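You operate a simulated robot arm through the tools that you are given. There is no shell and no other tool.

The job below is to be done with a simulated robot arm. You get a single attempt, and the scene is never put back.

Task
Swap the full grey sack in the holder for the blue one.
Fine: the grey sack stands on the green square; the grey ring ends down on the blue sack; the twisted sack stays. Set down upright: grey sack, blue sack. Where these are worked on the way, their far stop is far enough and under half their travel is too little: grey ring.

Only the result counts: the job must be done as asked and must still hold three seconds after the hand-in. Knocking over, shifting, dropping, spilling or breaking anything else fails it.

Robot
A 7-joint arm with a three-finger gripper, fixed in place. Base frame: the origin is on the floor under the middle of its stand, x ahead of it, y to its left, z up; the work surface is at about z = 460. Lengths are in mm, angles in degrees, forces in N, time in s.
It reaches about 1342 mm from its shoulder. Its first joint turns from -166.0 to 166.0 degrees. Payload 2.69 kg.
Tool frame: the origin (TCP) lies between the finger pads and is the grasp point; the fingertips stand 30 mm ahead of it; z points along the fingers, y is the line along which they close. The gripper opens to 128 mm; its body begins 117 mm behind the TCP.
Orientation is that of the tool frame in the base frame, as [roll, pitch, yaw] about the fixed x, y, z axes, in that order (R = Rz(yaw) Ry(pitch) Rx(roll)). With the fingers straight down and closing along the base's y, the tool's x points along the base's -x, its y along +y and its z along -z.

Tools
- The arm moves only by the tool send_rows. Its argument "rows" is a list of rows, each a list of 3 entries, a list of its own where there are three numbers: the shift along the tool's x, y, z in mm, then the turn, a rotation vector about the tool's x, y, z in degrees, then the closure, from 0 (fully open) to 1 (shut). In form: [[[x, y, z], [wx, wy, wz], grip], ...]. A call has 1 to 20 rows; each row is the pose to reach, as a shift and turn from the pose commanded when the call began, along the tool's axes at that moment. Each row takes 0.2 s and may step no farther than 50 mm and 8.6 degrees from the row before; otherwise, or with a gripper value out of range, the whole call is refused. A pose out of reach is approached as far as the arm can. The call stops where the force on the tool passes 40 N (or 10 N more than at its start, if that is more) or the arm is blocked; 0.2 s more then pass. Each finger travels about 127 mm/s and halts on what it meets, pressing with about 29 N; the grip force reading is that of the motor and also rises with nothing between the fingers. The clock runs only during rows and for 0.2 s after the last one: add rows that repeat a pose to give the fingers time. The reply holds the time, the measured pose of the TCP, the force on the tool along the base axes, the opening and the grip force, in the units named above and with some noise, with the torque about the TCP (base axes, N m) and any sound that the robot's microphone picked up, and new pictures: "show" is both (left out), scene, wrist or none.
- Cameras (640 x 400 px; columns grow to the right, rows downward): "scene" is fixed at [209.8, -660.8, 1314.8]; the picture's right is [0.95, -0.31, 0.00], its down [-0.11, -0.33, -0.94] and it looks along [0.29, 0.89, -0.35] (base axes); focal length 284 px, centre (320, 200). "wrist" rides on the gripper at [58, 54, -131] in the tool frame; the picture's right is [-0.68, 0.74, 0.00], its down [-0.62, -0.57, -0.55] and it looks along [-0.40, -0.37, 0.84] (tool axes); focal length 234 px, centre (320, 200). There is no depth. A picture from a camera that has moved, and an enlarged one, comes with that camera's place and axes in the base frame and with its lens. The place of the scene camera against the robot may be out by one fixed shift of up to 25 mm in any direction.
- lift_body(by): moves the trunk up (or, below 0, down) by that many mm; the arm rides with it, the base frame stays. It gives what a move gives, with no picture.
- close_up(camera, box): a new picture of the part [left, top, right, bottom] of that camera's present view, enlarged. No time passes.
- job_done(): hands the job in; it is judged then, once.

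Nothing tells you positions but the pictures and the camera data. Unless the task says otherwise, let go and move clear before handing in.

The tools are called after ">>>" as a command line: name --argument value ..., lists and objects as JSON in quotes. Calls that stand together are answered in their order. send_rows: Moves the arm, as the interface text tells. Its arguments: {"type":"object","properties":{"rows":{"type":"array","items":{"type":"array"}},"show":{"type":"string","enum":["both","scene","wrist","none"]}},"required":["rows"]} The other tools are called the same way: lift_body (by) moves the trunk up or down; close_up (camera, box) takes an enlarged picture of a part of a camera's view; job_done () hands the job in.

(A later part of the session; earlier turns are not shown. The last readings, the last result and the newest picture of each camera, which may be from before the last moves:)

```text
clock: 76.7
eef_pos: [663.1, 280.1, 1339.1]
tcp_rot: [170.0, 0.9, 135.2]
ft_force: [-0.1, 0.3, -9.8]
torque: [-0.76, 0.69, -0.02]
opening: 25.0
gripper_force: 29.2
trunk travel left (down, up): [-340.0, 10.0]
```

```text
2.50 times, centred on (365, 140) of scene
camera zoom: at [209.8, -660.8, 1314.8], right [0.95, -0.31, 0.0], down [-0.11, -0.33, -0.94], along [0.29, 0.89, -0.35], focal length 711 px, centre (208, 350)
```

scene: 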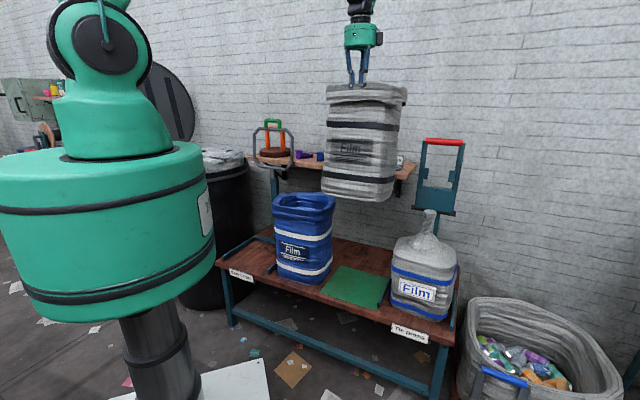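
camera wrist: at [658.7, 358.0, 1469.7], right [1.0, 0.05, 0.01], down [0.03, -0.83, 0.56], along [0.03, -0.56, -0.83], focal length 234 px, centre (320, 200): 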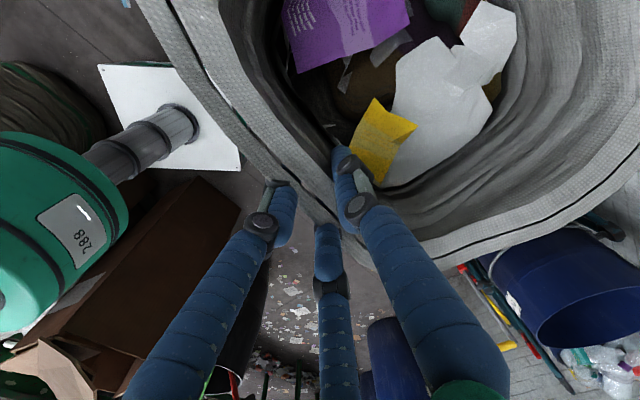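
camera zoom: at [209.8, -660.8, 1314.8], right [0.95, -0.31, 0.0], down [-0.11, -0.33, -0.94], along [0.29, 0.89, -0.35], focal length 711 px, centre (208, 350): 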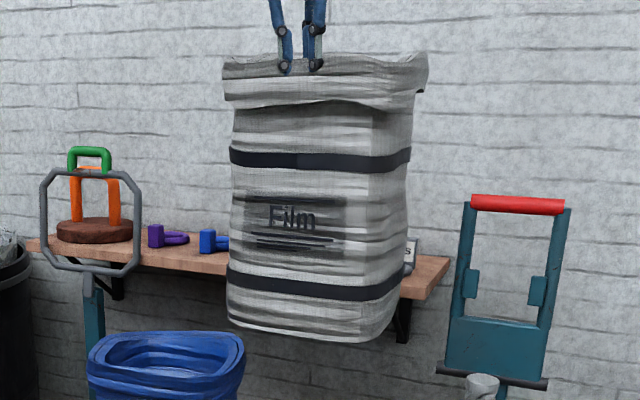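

The sack is now upright (its torque matches the centred load). I'll centre it over the mat and lower with the trunk.

>>> send_rows --rows '[[[2, 4, 0.7], [0, 0, 0], 1], [[5, 9, 1.6], [0, 0, 0], 1], [[8, 15, 2.6], [0, 0, 0], 1], [[8, 18, 3.1], [0, 0, 0], 1], [[8, 18, 3.1], [0, 0, 0], 1]]' --show "none"

>>> lift_body --by -200

>>> lift_body --by -135

>>> close_up --camera "scene" --box '[260, 100, 480, 350]'

```text
clock: 77.9
eef_pos: [669.3, 298.5, 1339.2]
tcp_rot: [170.0, 1.0, 135.3]
ft_force: [-0.3, -0.2, -9.1]
torque: [-0.76, 0.7, 0.01]
opening: 25.2
gripper_force: 29.5
trunk travel left (down, up): [-340.0, 10.0]
```

```text
clock: 80.0
eef_pos: [670.3, 299.8, 1139.7]
tcp_rot: [170.0, 0.9, 135.2]
ft_force: [-0.2, -0.2, -10.0]
torque: [-0.75, 0.71, 0.0]
opening: 25.1
gripper_force: 29.1
trunk travel left (down, up): [-140.0, 210.0]
```

```text
clock: 81.7
eef_pos: [670.2, 300.9, 1006.4]
tcp_rot: [170.0, 0.9, 135.2]
ft_force: [0.7, 0.1, -8.7]
torque: [-0.7, 0.71, 0.0]
opening: 25.1
gripper_force: 28.8
trunk travel left (down, up): [-5.0, 345.0]
```

```text
1.60 times, centred on (370, 225) of scene
camera zoom: at [209.8, -660.8, 1314.8], right [0.95, -0.31, 0.0], down [-0.11, -0.33, -0.94], along [0.29, 0.89, -0.35], focal length 455 px, centre (240, 160)
```

zoom: 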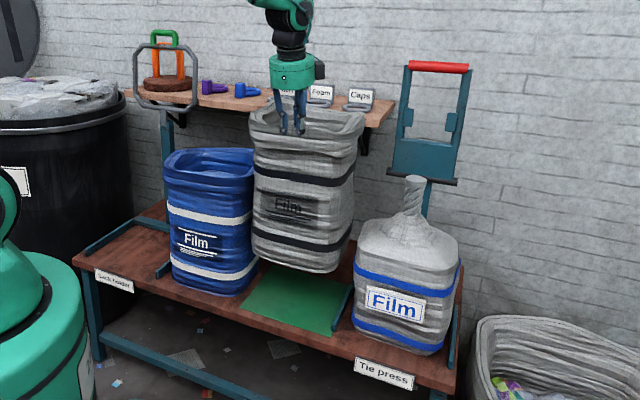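

>>> send_rows --rows '[[[0, -3.5, 19.7], [0, 0, 0], 1], [[0, -7, 39.4], [0, 0, 0], 1], [[0, -10.4, 59.1], [0, 0, 0], 1], [[0, -13.9, 78.8], [0, 0, 0], 1], [[0, -17.4, 98.5], [0, 0, 0], 1], [[0, -20.9, 118.2], [0, 0, 0], 1], [[0, -23.5, 133], [0, 0, 0], 1], [[0, -23.5, 133], [0, 0, 0], 1]]' --show "none"

>>> close_up --camera "scene" --box '[260, 100, 480, 350]'

>>> close_up --camera "scene" --box '[310, 240, 410, 320]'

```text
clock: 83.5
eef_pos: [673.3, 296.1, 869.2]
tcp_rot: [170.0, 0.9, 135.4]
ft_force: [0.3, -0.4, -10.4]
torque: [-0.76, 0.69, 0.0]
opening: 25.2
gripper_force: 28.9
trunk travel left (down, up): [-5.0, 345.0]
```

```text
1.60 times, centred on (370, 225) of scene
camera zoom: at [209.8, -660.8, 1314.8], right [0.95, -0.31, 0.0], down [-0.11, -0.33, -0.94], along [0.29, 0.89, -0.35], focal length 455 px, centre (240, 160)
```

zoom: 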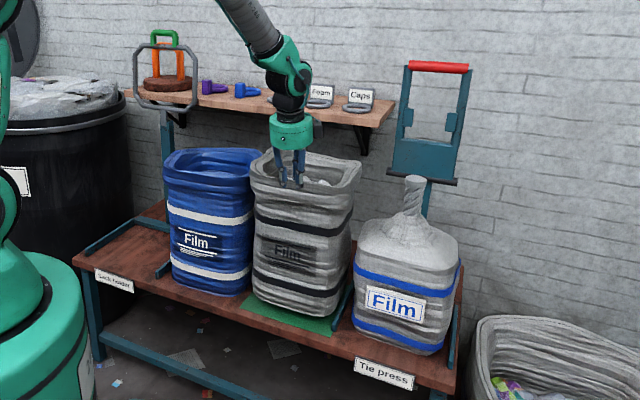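

```text
5.00 times, centred on (360, 280) of scene
camera zoom: at [209.8, -660.8, 1314.8], right [0.95, -0.31, 0.0], down [-0.11, -0.33, -0.94], along [0.29, 0.89, -0.35], focal length 1422 px, centre (120, -200)
```

zoom: 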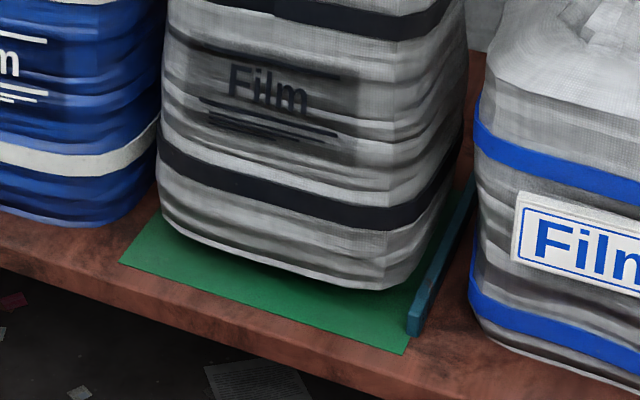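

>>> send_rows --rows '[[[5, -0.9, 4.9], [0, 0, 0], 1], [[10, -1.7, 9.8], [0, 0, 0], 1], [[10, -2.6, 14.8], [0, 0, 0], 1], [[10, -3.5, 19.7], [0, 0, 0], 1], [[10, -4.3, 24.6], [0, 0, 0], 1], [[10, -4.3, 24.6], [0, 0, 0], 1]]' --show "none"

>>> close_up --camera "scene" --box '[310, 240, 410, 320]'

```text
clock: 84.9
eef_pos: [664.6, 304.4, 845.3]
tcp_rot: [169.9, 1.0, 135.2]
ft_force: [0.9, 0.1, -8.9]
torque: [-0.74, 0.71, 0.0]
opening: 25.3
gripper_force: 29.3
trunk travel left (down, up): [-5.0, 345.0]
```

```text
5.00 times, centred on (360, 280) of scene
camera zoom: at [209.8, -660.8, 1314.8], right [0.95, -0.31, 0.0], down [-0.11, -0.33, -0.94], along [0.29, 0.89, -0.35], focal length 1422 px, centre (120, -200)
```

zoom: 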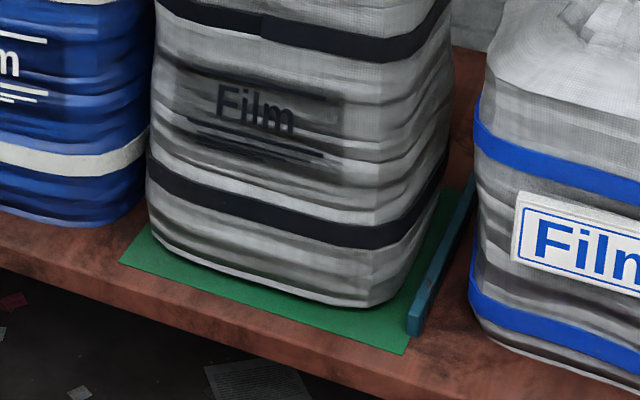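

>>> send_rows --rows '[[[0, -0.6, 3], [0, 0, 0], 1], [[0, -1, 6], [0, 0, 0], 1], [[0, -1.6, 9], [0, 0, 0], 1], [[0, -2.1, 12], [0, 0, 0], 1], [[0, -2.1, 12], [0, 0, 0], 1]]' --show "none"

>>> close_up --camera "scene" --box '[310, 240, 410, 320]'

```text
clock: 86.1
eef_pos: [665.6, 303.7, 834.7]
tcp_rot: [169.9, 1.0, 135.3]
ft_force: [-5.6, 4.0, 8.4]
torque: [-0.47, 1.28, 0.01]
opening: 25.2
gripper_force: 29.4
trunk travel left (down, up): [-5.0, 345.0]
```

```text
5.00 times, centred on (360, 280) of scene
camera zoom: at [209.8, -660.8, 1314.8], right [0.95, -0.31, 0.0], down [-0.11, -0.33, -0.94], along [0.29, 0.89, -0.35], focal length 1422 px, centre (120, -200)
```

zoom: 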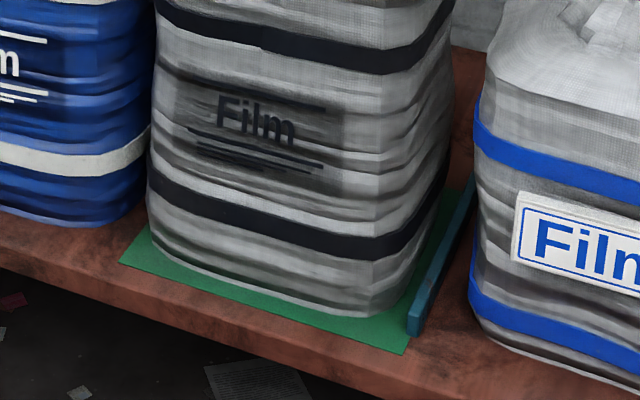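

The sack is down on the mat. I'll ease the load off and open the fingers.

>>> send_rows --rows '[[[0, 0.2, -1.5], [0, 0, 0], 1], [[0, 0.2, -1.5], [0, 0, 0], 0.85], [[0, 0.2, -1.5], [0, 0, 0], 0.78], [[0, 0.2, -1.5], [0, 0, 0], 0.7], [[0, 0.2, -1.5], [0, 0, 0], 0.6], [[0, 0.2, -1.5], [0, 0, 0], 0.5], [[0, 0.2, -1.5], [0, 0, 0], 0.4], [[0, 0.2, -1.5], [0, 0, 0], 0.4]]' --show "both"

>>> close_up --camera "scene" --box '[260, 140, 460, 330]'

>>> close_up --camera "wrist" --box '[200, 20, 520, 220]'

```text
clock: 87.9
eef_pos: [665.2, 305.3, 834.5]
tcp_rot: [170.0, 0.9, 135.3]
ft_force: [0.1, -0.6, 0.1]
torque: [0.0, 0.0, -0.02]
opening: 76.6
gripper_force: 0.0
trunk travel left (down, up): [-5.0, 345.0]
camera wrist: at [644.8, 365.6, 973.1], right [0.99, 0.04, 0.14], down [-0.03, -0.89, 0.45], along [0.14, -0.45, -0.88], focal length 234 px, centre (320, 200)
```

scene: 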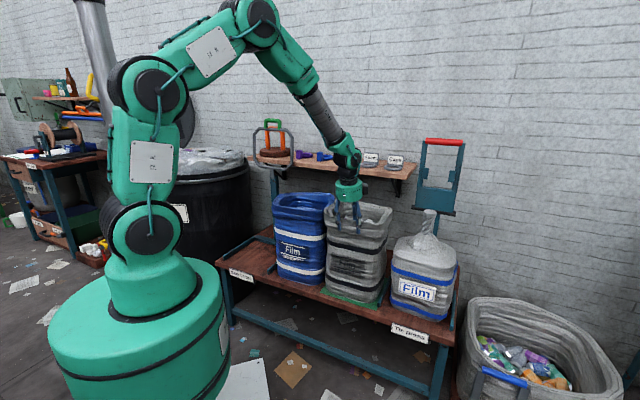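
wrist: 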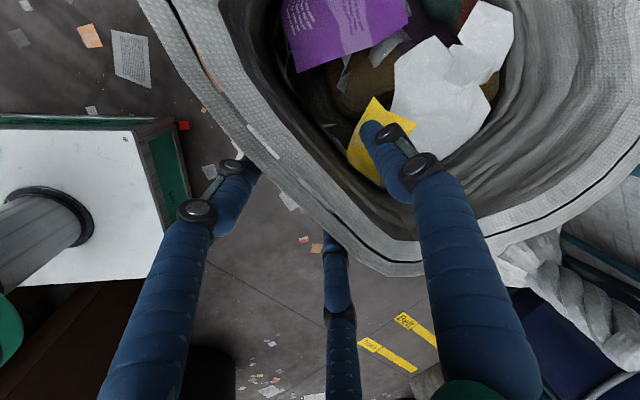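

```text
2.11 times, centred on (360, 235) of scene
camera zoom: at [209.8, -660.8, 1314.8], right [0.95, -0.31, 0.0], down [-0.11, -0.33, -0.94], along [0.29, 0.89, -0.35], focal length 599 px, centre (236, 126)
```

zoom: 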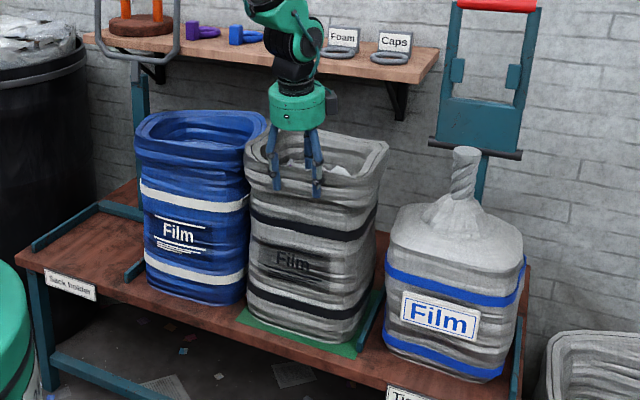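

```text
2.00 times, centred on (360, 120) of wrist
camera zoom: at [644.8, 365.6, 973.1], right [0.99, 0.04, 0.14], down [-0.03, -0.89, 0.45], along [0.14, -0.45, -0.88], focal length 468 px, centre (240, 360)
```

zoom: 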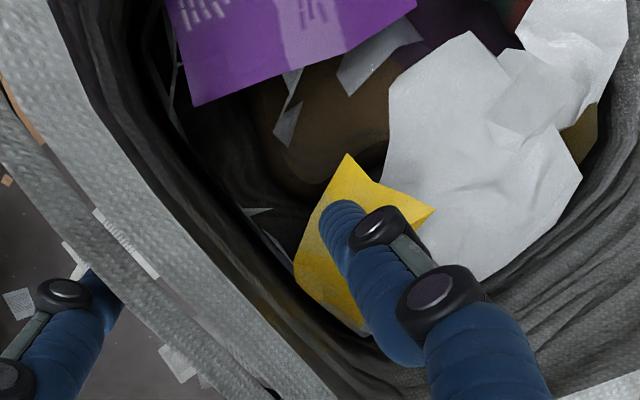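

Released cleanly. I'll retreat along the finger axis and then come up clear.

>>> send_rows --rows '[[[0, 0, -15], [0, 0, 0], 0.35], [[0, 0, -35], [0, 0, 0], 0.3], [[0, 0, -60], [0, 0, 0], 0.3], [[0, 0, -90], [0, 0, 0], 0.3], [[0, 0, -120], [0, 0, 0], 0.3]]' --show "none"

>>> lift_body --by 150

>>> close_up --camera "scene" --box '[200, 100, 480, 350]'

```text
clock: 89.1
eef_pos: [647.9, 291.3, 952.7]
tcp_rot: [169.9, 0.8, 135.2]
ft_force: [1.3, 0.7, 0.1]
torque: [0.0, 0.0, 0.0]
opening: 89.6
gripper_force: 0.1
trunk travel left (down, up): [-5.0, 345.0]
```

```text
clock: 90.8
eef_pos: [649.4, 290.5, 1103.5]
tcp_rot: [169.9, 0.9, 135.2]
ft_force: [0.1, 0.5, -0.7]
torque: [0.0, -0.04, -0.01]
opening: 89.2
gripper_force: 0.1
trunk travel left (down, up): [-155.0, 195.0]
```

```text
1.60 times, centred on (340, 225) of scene
camera zoom: at [209.8, -660.8, 1314.8], right [0.95, -0.31, 0.0], down [-0.11, -0.33, -0.94], along [0.29, 0.89, -0.35], focal length 455 px, centre (288, 160)
```

zoom: 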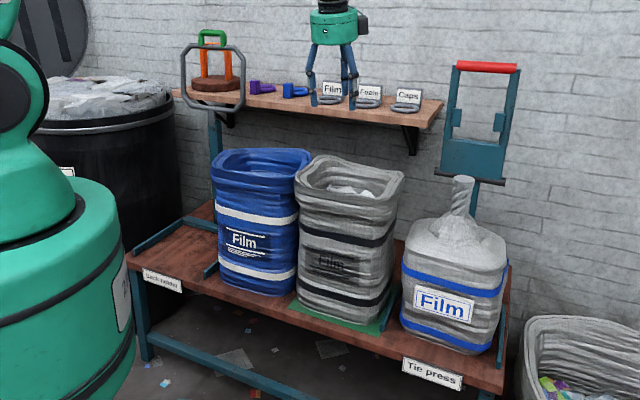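

>>> send_rows --rows '[[[40, 0, 0], [2, 0, 0], 0.3], [[80, 0, 0], [4, 0, 0], 0.3], [[120, 0, 0], [6, 0, 0], 0.3], [[160, 3, 0], [8, 0, 0], 0.3], [[200, 6, 0], [10, 0, 0], 0.3], [[240, 10, 0], [10, 0, 0], 0.3], [[280, 14, 10], [10, 0, 0], 0.3], [[286, 16, 50], [10, 0, 0], 0.3], [[286, 16, 92], [10, 0, 0], 0.3], [[286, 16, 92], [10, 0, 0], 0.3]]' --show "both"

>>> close_up --camera "wrist" --box '[240, 0, 560, 200]'

```text
clock: 93.0
eef_pos: [467.3, 510.3, 1012.2]
tcp_rot: [-179.9, 0.9, 135.3]
ft_force: [0.0, 0.6, -0.6]
torque: [0.0, 0.06, -0.01]
opening: 89.5
gripper_force: 0.1
trunk travel left (down, up): [-155.0, 195.0]
camera wrist: at [463.1, 588.8, 1142.3], right [1.0, 0.05, 0.01], down [0.03, -0.83, 0.56], along [0.04, -0.56, -0.83], focal length 234 px, centre (320, 200)
```

scene: 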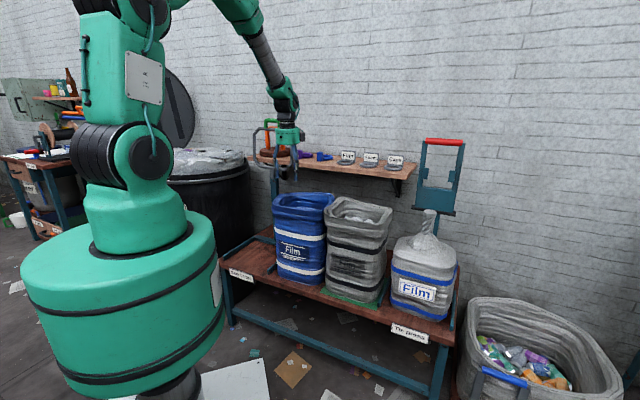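
wrist: 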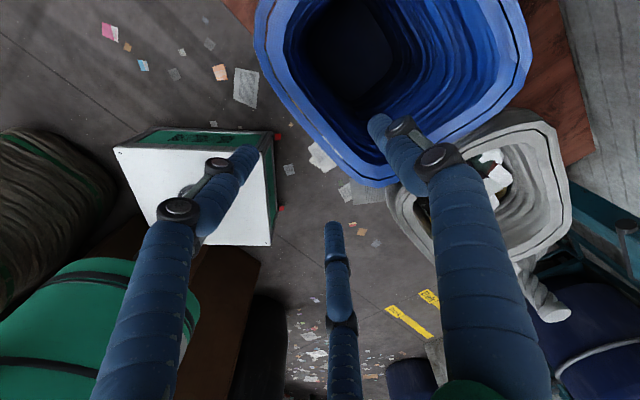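

```text
2.00 times, centred on (400, 100) of wrist
camera zoom: at [463.1, 588.8, 1142.3], right [1.0, 0.05, 0.01], down [0.03, -0.83, 0.56], along [0.04, -0.56, -0.83], focal length 468 px, centre (160, 400)
```

zoom: 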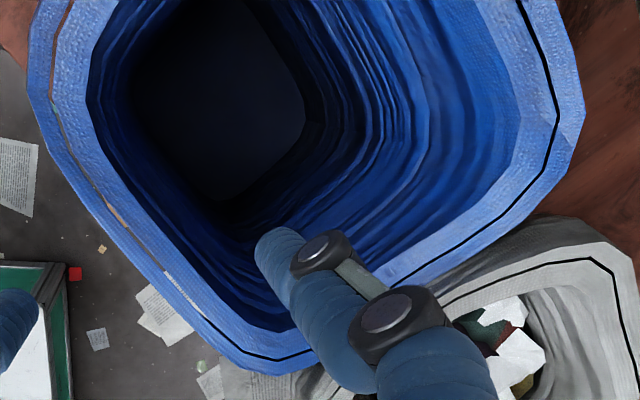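

The blue sack's rim centre is about p≈−16, q≈790. I'll come down over its front wall the same way.

>>> send_rows --rows '[[[-8, -2, 40], [0, 0, 0], 0.3], [[-14.4, -2.8, 80], [0, 0, 0], 0.3], [[-14.4, -2.8, 100], [0, 0, 0], 0.3], [[-14.4, -2.8, 114], [0, 0, 0], 0.3], [[-14.4, -2.8, 114], [0, 0, 0], 0.3]]' --show "wrist"

>>> close_up --camera "wrist" --box '[200, 20, 520, 220]'

>>> close_up --camera "scene" --box '[250, 140, 350, 230]'

```text
clock: 94.2
eef_pos: [475.5, 498.6, 897.0]
tcp_rot: [180.0, 0.9, 135.1]
ft_force: [0.0, 0.9, -0.7]
torque: [-0.01, 0.01, -0.02]
opening: 89.6
gripper_force: 0.1
trunk travel left (down, up): [-155.0, 195.0]
camera wrist: at [472.4, 576.8, 1027.9], right [1.0, 0.05, 0.01], down [0.03, -0.83, 0.56], along [0.04, -0.56, -0.83], focal length 234 px, centre (320, 200)
```

wrist: 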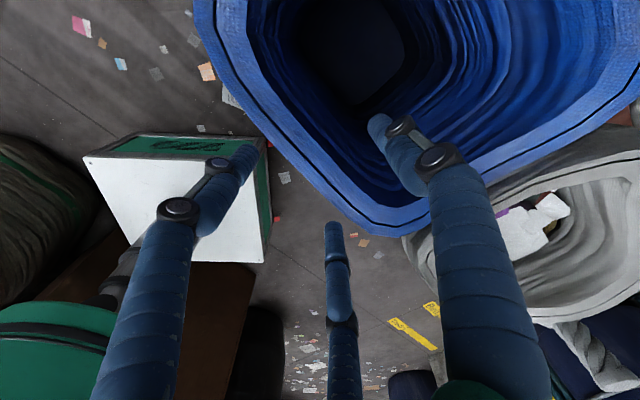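

```text
2.00 times, centred on (360, 120) of wrist
camera zoom: at [472.4, 576.8, 1027.9], right [1.0, 0.05, 0.01], down [0.03, -0.83, 0.56], along [0.04, -0.56, -0.83], focal length 468 px, centre (240, 360)
```

zoom: 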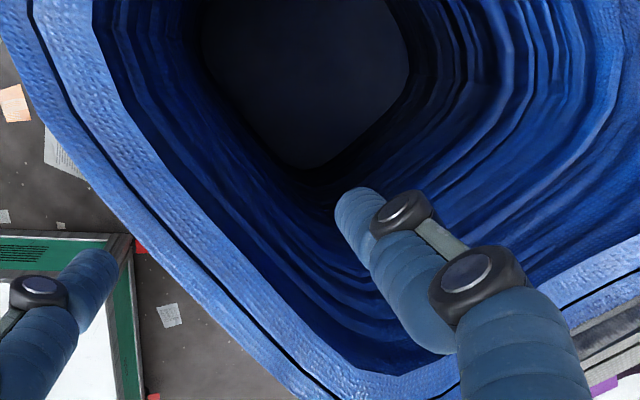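

```text
4.44 times, centred on (300, 185) of scene
camera zoom: at [209.8, -660.8, 1314.8], right [0.95, -0.31, 0.0], down [-0.11, -0.33, -0.94], along [0.29, 0.89, -0.35], focal length 1264 px, centre (409, 267)
```

zoom: 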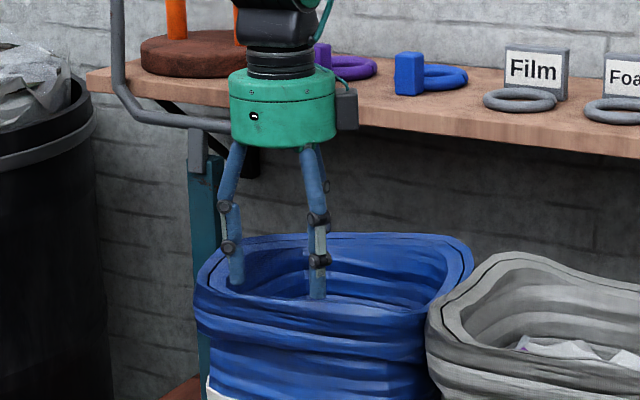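

>>> send_rows --rows '[[[0, -8, 5], [0, 0, 0], 0.3], [[0, -8, 20], [0, 0, 0], 0.3], [[0, -8, 35], [0, 0, 0], 0.3], [[0, -8, 50], [0, 0, 0], 0.3], [[0, -8, 62], [0, 0, 0], 0.3], [[0, -8, 62], [0, 0, 0], 0.3]]' --show "wrist"

>>> close_up --camera "wrist" --box '[200, 20, 520, 220]'

>>> close_up --camera "scene" --box '[250, 140, 350, 230]'

```text
clock: 95.6
eef_pos: [473.5, 495.6, 834.1]
tcp_rot: [179.9, 1.0, 135.2]
ft_force: [-0.1, 1.0, -0.1]
torque: [-0.06, 0.0, -0.01]
opening: 89.5
gripper_force: 0.0
trunk travel left (down, up): [-155.0, 195.0]
camera wrist: at [469.7, 574.0, 966.3], right [1.0, 0.05, 0.01], down [0.03, -0.83, 0.56], along [0.04, -0.56, -0.83], focal length 234 px, centre (320, 200)
```

wrist: 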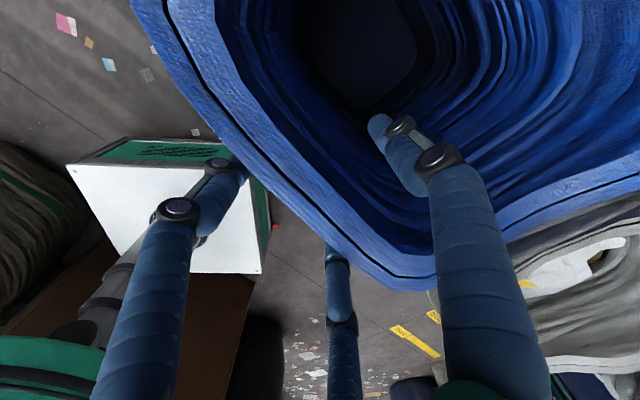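

```text
2.00 times, centred on (360, 120) of wrist
camera zoom: at [469.7, 574.0, 966.3], right [1.0, 0.05, 0.01], down [0.03, -0.83, 0.56], along [0.04, -0.56, -0.83], focal length 468 px, centre (240, 360)
```

zoom: 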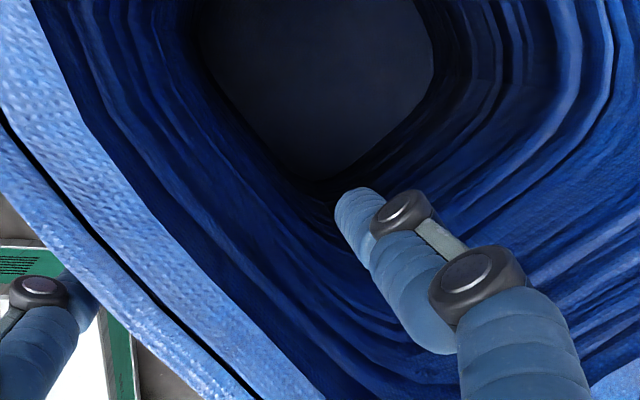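

```text
4.44 times, centred on (300, 185) of scene
camera zoom: at [209.8, -660.8, 1314.8], right [0.95, -0.31, 0.0], down [-0.11, -0.33, -0.94], along [0.29, 0.89, -0.35], focal length 1264 px, centre (409, 267)
```

zoom: 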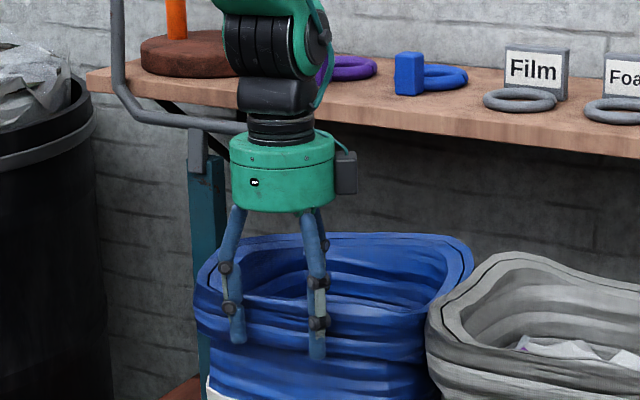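

Same geometry as before. Closing and doing a gentle test lift.

>>> send_rows --rows '[[[0, 0, 0], [0, 0, 0], 0.5], [[0, 0, 0], [0, 0, 0], 0.7], [[0, 0, 0], [0, 0, 0], 0.85], [[0, 0, 0], [0, 0, 0], 1], [[0, 0, 0], [0, 0, 0], 1], [[0, 0, 0], [0, 0, 0], 1], [[0, 0, -4], [0, 0, 0], 1], [[0, 0, -8], [0, 0, 0], 1], [[0, 0, -14], [0, 0, 0], 1], [[0, 0, -22], [0, 0, 0], 1], [[0, 0, -30], [0, 0, 0], 1], [[0, 0, -38], [0, 0, 0], 1], [[0, 0, -38], [0, 0, 0], 1]]' --show "wrist"

>>> close_up --camera "scene" --box '[240, 120, 400, 310]'

```text
clock: 98.4
eef_pos: [472.8, 493.4, 873.3]
tcp_rot: [179.9, 0.9, 135.1]
ft_force: [1.0, -0.7, -2.2]
torque: [-0.09, 0.11, -0.02]
opening: 27.6
gripper_force: 29.2
trunk travel left (down, up): [-155.0, 195.0]
camera wrist: at [468.1, 572.1, 1005.1], right [1.0, 0.05, 0.01], down [0.03, -0.83, 0.56], along [0.04, -0.56, -0.83], focal length 234 px, centre (320, 200)
```

wrist: 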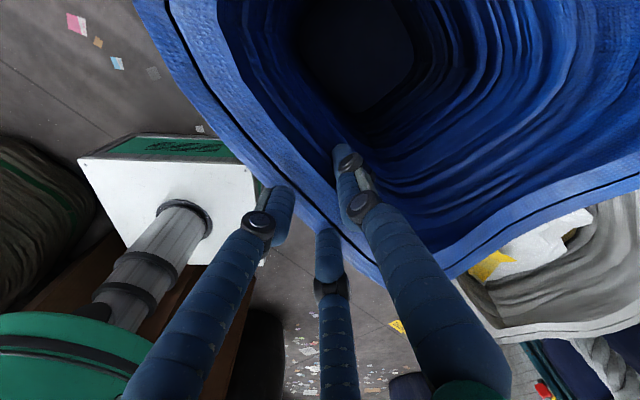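

```text
2.11 times, centred on (320, 215) of scene
camera zoom: at [209.8, -660.8, 1314.8], right [0.95, -0.31, 0.0], down [-0.11, -0.33, -0.94], along [0.29, 0.89, -0.35], focal length 599 px, centre (320, 168)
```

zoom: 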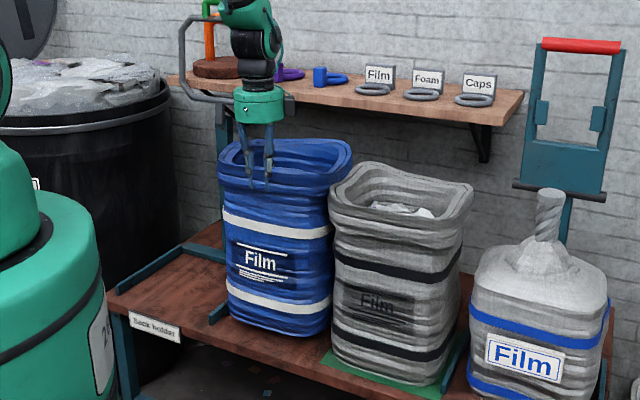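

The blue sack is light (about 2 N) and lifts level. I'll raise it more, then carry it over the holder rails to the holder.

>>> send_rows --rows '[[[0, 0, -20], [0, 0, 0], 1], [[0, 0, -45], [0, 0, 0], 1], [[0, 0, -70], [0, 0, 0], 1], [[0, 0, -90], [0, 0, 0], 1], [[15, 0, -90], [0, 0, 0], 1], [[35, 0, -90], [0, 0, 0], 1], [[65, 0, -90], [0, 0, 0], 1], [[95, 0, -90], [0, 0, 0], 1], [[125, 0, -90], [0, 0, 0], 1], [[155, 0, -90], [0, 0, 0], 1], [[185, 0, -90], [0, 0, 0], 1], [[215, 0, -90], [0, 0, 0], 1], [[245, 0, -90], [0, 0, 0], 1], [[270, 0, -90], [0, 0, 0], 1], [[290, 0, -90], [0, 0, 0], 1], [[303, 0, -90], [0, 0, 0], 1], [[303, 0, -90], [0, 0, 0], 1]]' --show "both"

>>> close_up --camera "scene" --box '[190, 110, 350, 300]'

```text
clock: 102.0
eef_pos: [255.3, 709.9, 956.5]
tcp_rot: [-180.0, 0.9, 135.3]
ft_force: [0.3, 0.3, -0.5]
torque: [-0.08, 0.06, 0.01]
opening: 28.0
gripper_force: 29.3
trunk travel left (down, up): [-155.0, 195.0]
camera wrist: at [251.2, 788.8, 1087.7], right [1.0, 0.05, 0.01], down [0.03, -0.83, 0.56], along [0.04, -0.56, -0.83], focal length 234 px, centre (320, 200)
```

scene: 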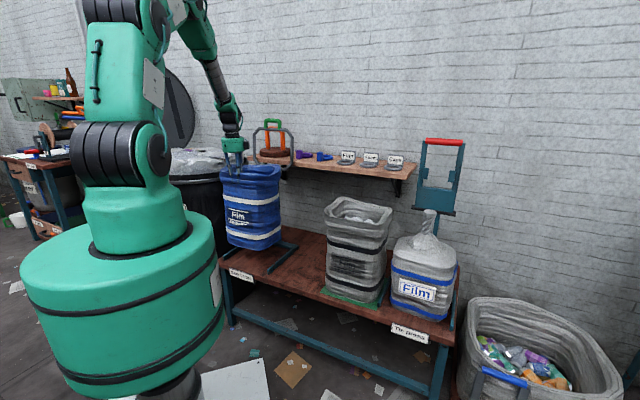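
wrist: 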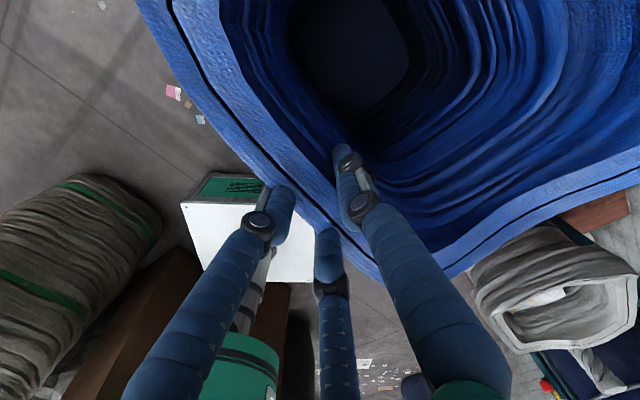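

```text
2.11 times, centred on (270, 205) of scene
camera zoom: at [209.8, -660.8, 1314.8], right [0.95, -0.31, 0.0], down [-0.11, -0.33, -0.94], along [0.29, 0.89, -0.35], focal length 599 px, centre (425, 190)
```

zoom: 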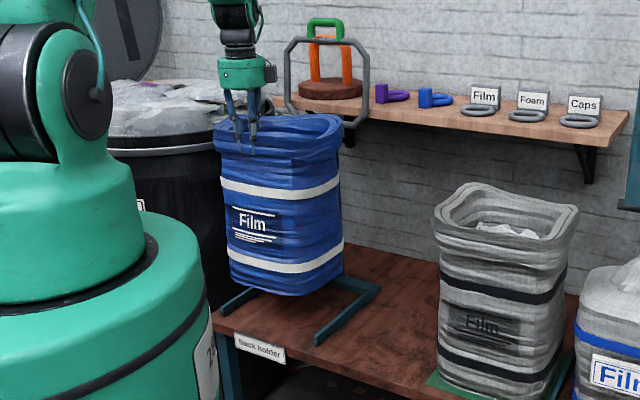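

>>> send_rows --rows '[[[-2, 2.5, 15], [0, 0, 0], 1], [[-2, 2.5, 35], [0, 0, 0], 1], [[-2, 2.5, 55], [0, 0, 0], 1], [[-2, 2.5, 75], [0, 0, 0], 1], [[-2, 2.5, 92], [0, 0, 0], 1], [[-2, 2.5, 102], [0, 0, 0], 1], [[-2, 2.5, 108], [0, 0, 0], 1], [[-2, 2.5, 112], [0, 0, 0], 1], [[-2, 2.5, 112], [0, 0, 0], 1]]' --show "none"

>>> close_up --camera "scene" --box '[200, 150, 320, 300]'

>>> close_up --camera "scene" --box '[210, 230, 310, 300]'

```text
clock: 104.0
eef_pos: [261.3, 707.9, 845.0]
tcp_rot: [-180.0, 0.9, 135.2]
ft_force: [-1.2, -0.5, -1.0]
torque: [-0.06, 0.1, -0.02]
opening: 27.8
gripper_force: 28.9
trunk travel left (down, up): [-155.0, 195.0]
```

```text
2.67 times, centred on (260, 225) of scene
camera zoom: at [209.8, -660.8, 1314.8], right [0.95, -0.31, 0.0], down [-0.11, -0.33, -0.94], along [0.29, 0.89, -0.35], focal length 758 px, centre (480, 133)
```

zoom: 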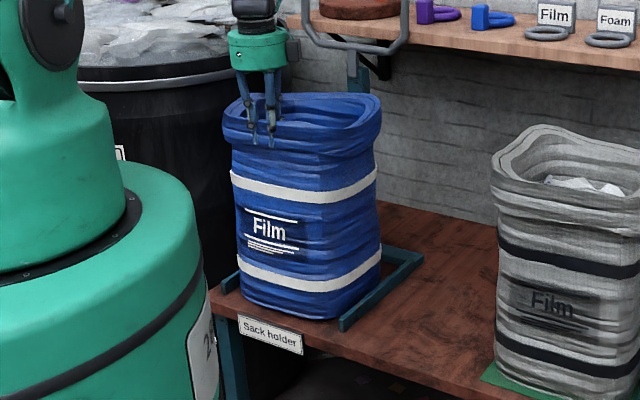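

```text
5.71 times, centred on (260, 265) of scene
camera zoom: at [209.8, -660.8, 1314.8], right [0.95, -0.31, 0.0], down [-0.11, -0.33, -0.94], along [0.29, 0.89, -0.35], focal length 1625 px, centre (663, -171)
```

zoom: 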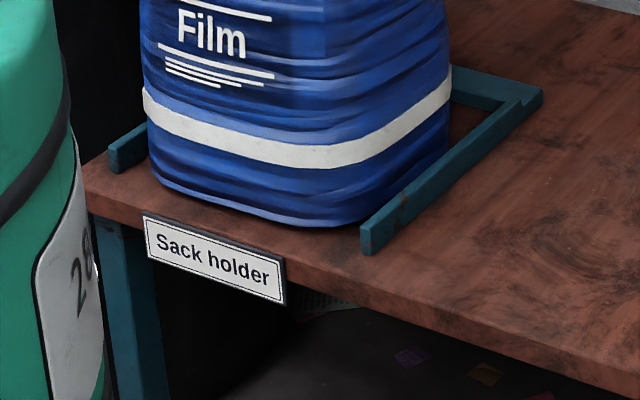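

>>> send_rows --rows '[[[0, 0, 3], [0, 0, 0], 1], [[0, 0, 6], [0, 0, 0], 1], [[0, 0, 9], [0, 0, 0], 1], [[0, 0, 11], [0, 0, 0], 1], [[0, 0, 11], [0, 0, 0], 1]]' --show "none"

>>> close_up --camera "scene" --box '[210, 230, 310, 300]'

```text
clock: 105.2
eef_pos: [262.3, 708.4, 835.5]
tcp_rot: [180.0, 0.9, 135.3]
ft_force: [-1.0, -1.2, 2.8]
torque: [-0.03, -0.01, 0.02]
opening: 27.7
gripper_force: 28.7
trunk travel left (down, up): [-155.0, 195.0]
```

```text
5.71 times, centred on (260, 265) of scene
camera zoom: at [209.8, -660.8, 1314.8], right [0.95, -0.31, 0.0], down [-0.11, -0.33, -0.94], along [0.29, 0.89, -0.35], focal length 1625 px, centre (663, -171)
```

zoom: 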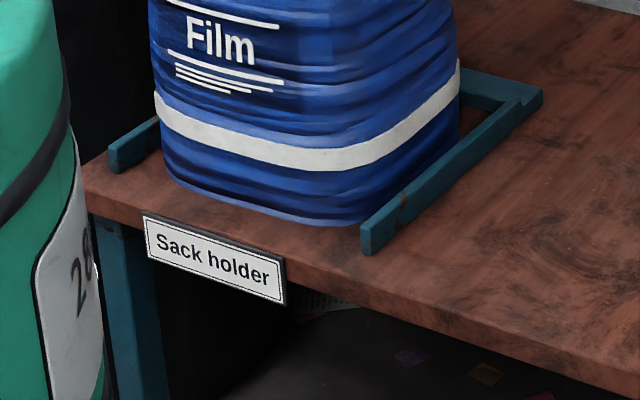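

Contact with the holder floor. Releasing gently.

>>> send_rows --rows '[[[0, 0, 0], [0, 0, 0], 0.85], [[0, 0, 0], [0, 0, 0], 0.78], [[0, 0, 0], [0, 0, 0], 0.7], [[0, 0, 0], [0, 0, 0], 0.6], [[0, 0, 0], [0, 0, 0], 0.5], [[0, 0, 0], [0, 0, 0], 0.4], [[0, 0, 0], [0, 0, 0], 0.3], [[0, 0, 0], [0, 0, 0], 0.3]]' --show "wrist"

>>> close_up --camera "scene" --box '[200, 150, 320, 300]'

>>> close_up --camera "wrist" --box '[200, 20, 520, 220]'

```text
clock: 107.0
eef_pos: [260.7, 708.2, 835.3]
tcp_rot: [-179.9, 1.0, 135.1]
ft_force: [1.2, -0.2, 0.4]
torque: [0.0, -0.01, -0.01]
opening: 89.5
gripper_force: 0.1
trunk travel left (down, up): [-155.0, 195.0]
camera wrist: at [257.8, 785.9, 966.5], right [1.0, 0.05, 0.01], down [0.03, -0.83, 0.56], along [0.04, -0.56, -0.83], focal length 234 px, centre (320, 200)
```

wrist: 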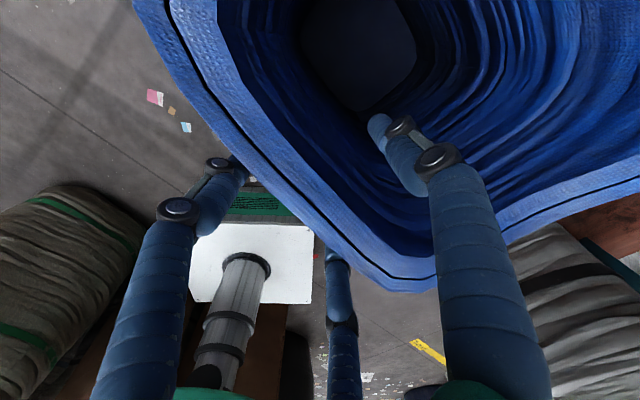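

```text
2.67 times, centred on (260, 225) of scene
camera zoom: at [209.8, -660.8, 1314.8], right [0.95, -0.31, 0.0], down [-0.11, -0.33, -0.94], along [0.29, 0.89, -0.35], focal length 758 px, centre (480, 133)
```

zoom: 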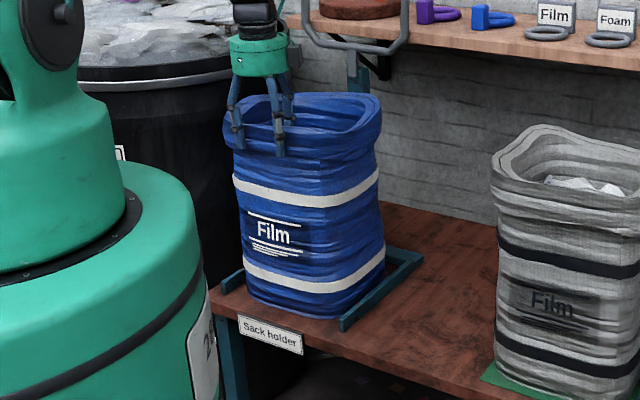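

```text
2.00 times, centred on (360, 120) of wrist
camera zoom: at [257.8, 785.9, 966.5], right [1.0, 0.05, 0.01], down [0.03, -0.83, 0.56], along [0.04, -0.56, -0.83], focal length 468 px, centre (240, 360)
```

zoom: 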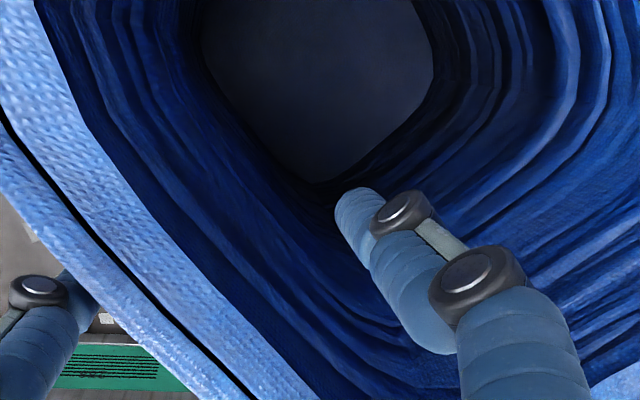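

The blue sack stands in the holder just as the grey one did. I'll lift the hand out straight and set up to bring the ring back down.

>>> send_rows --rows '[[[0, 0, -20], [0, 0, 0], 0.3], [[0, 0, -45], [0, 0, 0], 0.3], [[0, 0, -80], [0, 0, 0], 0.3], [[0, 0, -125], [0, 0, 0], 0.3], [[0, 0, -170], [0, 0, 0], 0.4], [[0, 0, -215], [0, 0, 0], 0.5], [[0, 0, -260], [0, 0, 0], 0.6], [[0, 0, -305], [0, 0, 0], 0.6], [[0, 0, -350], [0, 0, 0], 0.6], [[0, 0, -390], [0, 0, 0], 0.6], [[0, 0, -390], [0, 0, 0], 0.6]]' --show "both"

>>> close_up --camera "wrist" --box '[240, 0, 640, 250]'

>>> close_up --camera "scene" --box '[200, 100, 400, 310]'

```text
clock: 109.4
eef_pos: [254.8, 709.8, 1223.0]
tcp_rot: [180.0, 0.9, 135.2]
ft_force: [0.5, 0.2, 0.1]
torque: [0.0, -0.06, 0.0]
opening: 51.0
gripper_force: 0.0
trunk travel left (down, up): [-155.0, 195.0]
camera wrist: at [251.3, 788.4, 1353.4], right [1.0, 0.05, 0.01], down [0.03, -0.83, 0.56], along [0.04, -0.56, -0.83], focal length 234 px, centre (320, 200)
```

scene: 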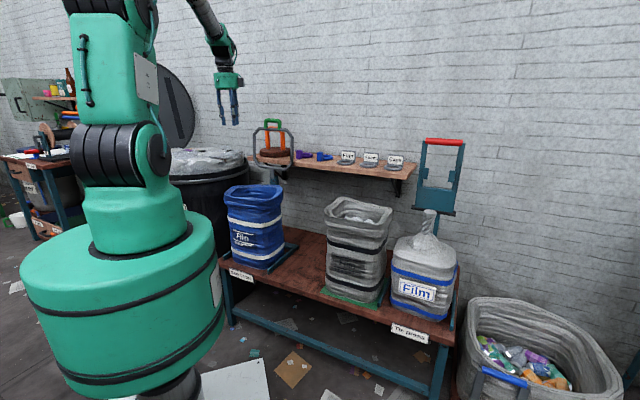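
wrist: 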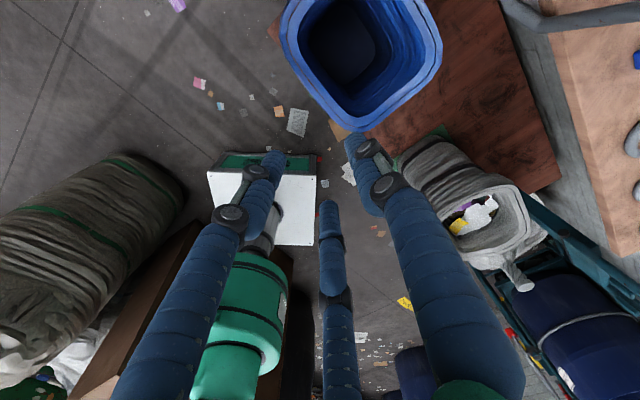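

```text
1.60 times, centred on (440, 125) of wrist
camera zoom: at [251.3, 788.4, 1353.4], right [1.0, 0.05, 0.01], down [0.03, -0.83, 0.56], along [0.04, -0.56, -0.83], focal length 375 px, centre (128, 320)
```

zoom: 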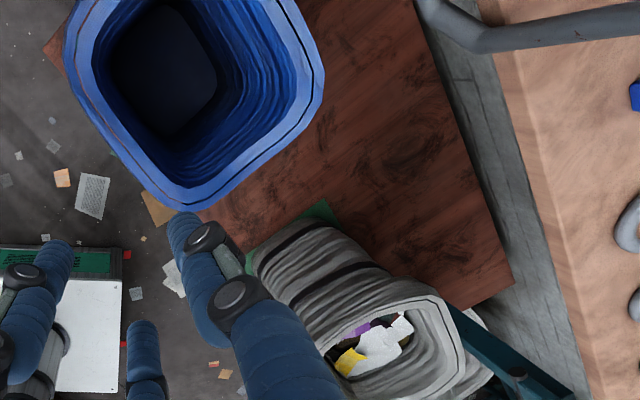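

```text
1.90 times, centred on (300, 205) of scene
camera zoom: at [209.8, -660.8, 1314.8], right [0.95, -0.31, 0.0], down [-0.11, -0.33, -0.94], along [0.29, 0.89, -0.35], focal length 542 px, centre (358, 190)
```

zoom: 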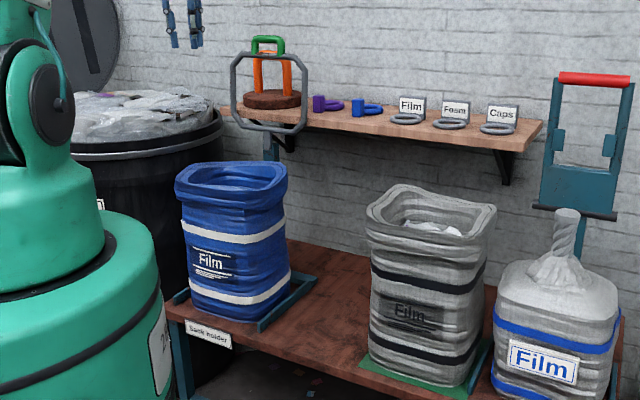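

Now the ring. I'll lower the trunk to the height that worked for the swing, then approach the raised handle with a 20° tilt.

>>> lift_body --by -100

>>> send_rows --rows '[[[0, 10, -40], [-4, 0, 0], 0.6], [[0, 30, -80], [-8, 0, 0], 0.6], [[0, 60, -115], [-12, 0, 0], 0.6], [[0, 100, -135], [-16, 0, 0], 0.6], [[0, 140, -145], [-20, 0, 0], 0.6], [[0, 180, -150], [-20, 0, 0], 0.6], [[0, 215, -150], [-20, 0, 0], 0.6], [[0, 215, -150], [-20, 0, 0], 0.6]]' --show "both"

>>> close_up --camera "scene" --box '[205, 60, 311, 180]'

>>> close_up --camera "wrist" --box '[200, 0, 520, 200]'

```text
clock: 110.7
eef_pos: [256.7, 710.4, 1123.0]
tcp_rot: [179.9, 0.9, 135.2]
ft_force: [0.5, -0.4, -0.1]
torque: [0.01, 0.0, -0.02]
opening: 51.0
gripper_force: 0.0
trunk travel left (down, up): [-55.0, 295.0]
```

```text
clock: 112.5
eef_pos: [406.2, 868.6, 1273.9]
tcp_rot: [160.1, 0.9, 135.3]
ft_force: [0.7, 0.6, 0.2]
torque: [0.0, 0.05, -0.01]
opening: 50.9
gripper_force: 0.0
trunk travel left (down, up): [-55.0, 295.0]
camera wrist: at [368.3, 912.8, 1414.5], right [0.96, 0.02, 0.26], down [-0.07, -0.94, 0.33], along [0.25, -0.34, -0.91], focal length 234 px, centre (320, 200)
```

scene: 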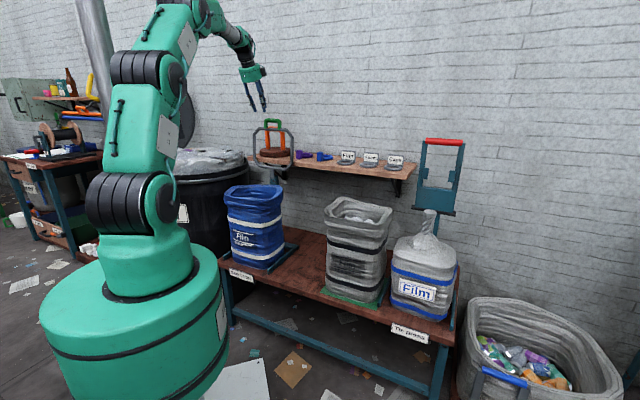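
wrist: 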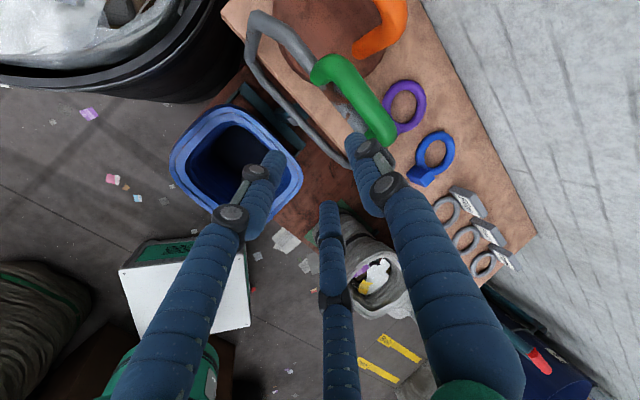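

```text
3.33 times, centred on (258, 120) of scene
camera zoom: at [209.8, -660.8, 1314.8], right [0.95, -0.31, 0.0], down [-0.11, -0.33, -0.94], along [0.29, 0.89, -0.35], focal length 948 px, centre (527, 467)
```

zoom: 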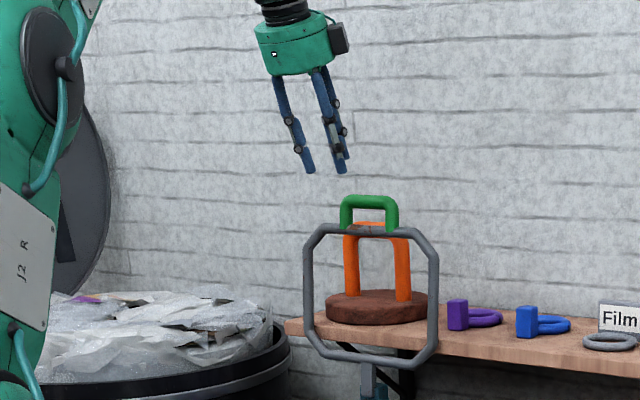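

```text
2.00 times, centred on (360, 100) of wrist
camera zoom: at [368.3, 912.8, 1414.5], right [0.96, 0.02, 0.26], down [-0.07, -0.94, 0.33], along [0.25, -0.34, -0.91], focal length 468 px, centre (240, 400)
```

zoom: 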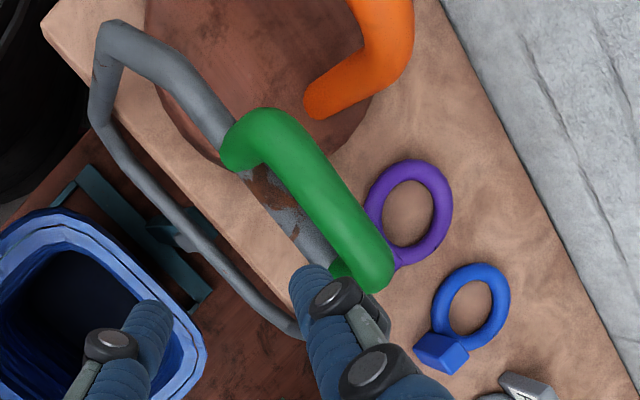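

>>> send_rows --rows '[[[-1, 20, 10], [0, 0, 0], 0.6], [[-1.5, 41, 25], [0, 0, 0], 0.6], [[-1.5, 41, 50], [0, 0, 0], 0.6], [[-1.5, 41, 50], [0, 0, 0], 0.6]]' --show "wrist"

>>> close_up --camera "scene" --box '[225, 80, 305, 180]'

>>> close_up --camera "wrist" --box '[220, 50, 412, 170]'

```text
clock: 113.5
eef_pos: [446.9, 906.5, 1239.9]
tcp_rot: [160.0, 0.9, 135.2]
ft_force: [0.4, -0.5, -0.3]
torque: [-0.01, 0.03, -0.01]
opening: 51.2
gripper_force: 0.1
trunk travel left (down, up): [-55.0, 295.0]
camera wrist: at [409.1, 949.8, 1381.8], right [0.96, 0.02, 0.26], down [-0.07, -0.94, 0.33], along [0.25, -0.34, -0.91], focal length 234 px, centre (320, 200)
```

wrist: 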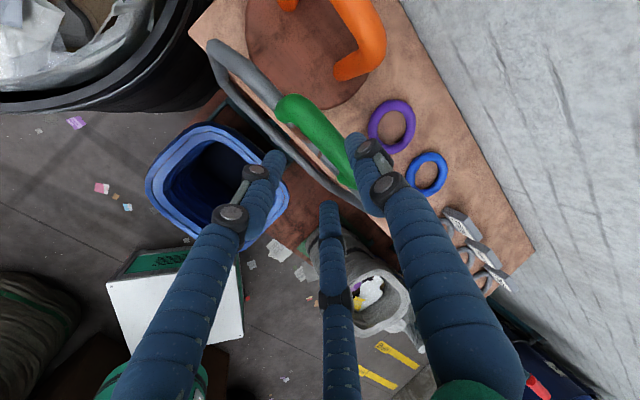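

```text
4.00 times, centred on (265, 130) of scene
camera zoom: at [209.8, -660.8, 1314.8], right [0.95, -0.31, 0.0], down [-0.11, -0.33, -0.94], along [0.29, 0.89, -0.35], focal length 1137 px, centre (540, 480)
```

zoom: 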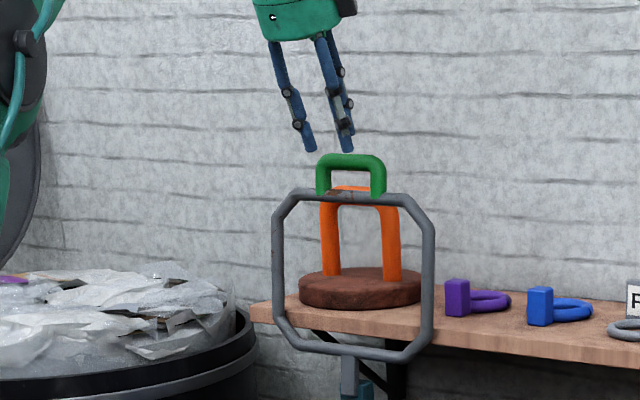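

```text
3.33 times, centred on (316, 110) of wrist
camera zoom: at [409.1, 949.8, 1381.8], right [0.96, 0.02, 0.26], down [-0.07, -0.94, 0.33], along [0.25, -0.34, -0.91], focal length 781 px, centre (333, 500)
```

zoom: 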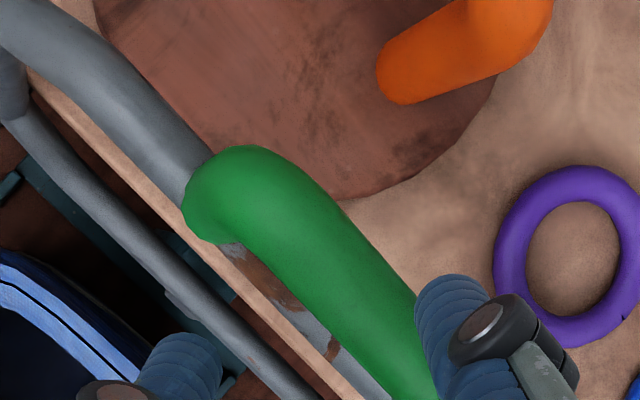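

>>> send_rows --rows '[[[0, 2, 8], [0, 0, 0], 0.6], [[0, 2, 18], [0, 0, 0], 0.6], [[0, 2, 28], [0, 0, 0], 0.6], [[0, 2, 38], [0, 0, 0], 0.6], [[0, 2, 46], [0, 0, 0], 0.6], [[0, 2, 46], [0, 0, 0], 0.6]]' --show "none"

>>> close_up --camera "scene" --box '[225, 80, 305, 180]'

>>> close_up --camera "wrist" --box '[220, 70, 412, 190]'

```text
clock: 114.9
eef_pos: [459.9, 914.7, 1197.0]
tcp_rot: [160.0, 1.0, 135.2]
ft_force: [0.7, 0.7, 8.9]
torque: [0.15, 0.21, -0.13]
opening: 63.1
gripper_force: 1.5
trunk travel left (down, up): [-55.0, 295.0]
```

```text
4.00 times, centred on (265, 130) of scene
camera zoom: at [209.8, -660.8, 1314.8], right [0.95, -0.31, 0.0], down [-0.11, -0.33, -0.94], along [0.29, 0.89, -0.35], focal length 1137 px, centre (540, 480)
```

zoom: 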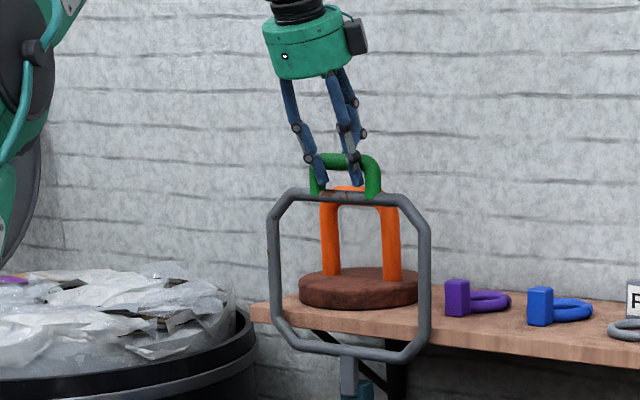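

```text
3.33 times, centred on (316, 130) of wrist
camera zoom: at [421.4, 959.0, 1338.3], right [0.96, 0.02, 0.26], down [-0.07, -0.94, 0.33], along [0.25, -0.34, -0.91], focal length 781 px, centre (333, 433)
```

zoom: 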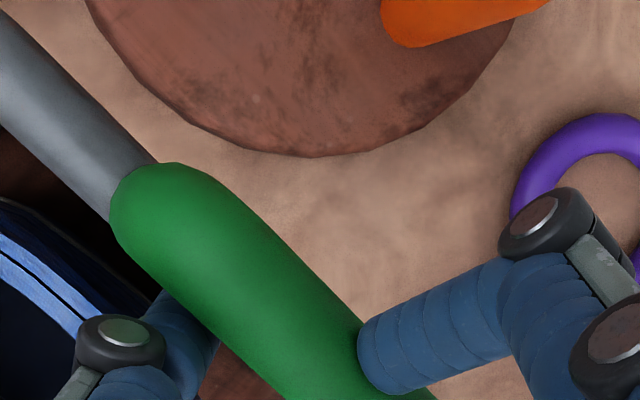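

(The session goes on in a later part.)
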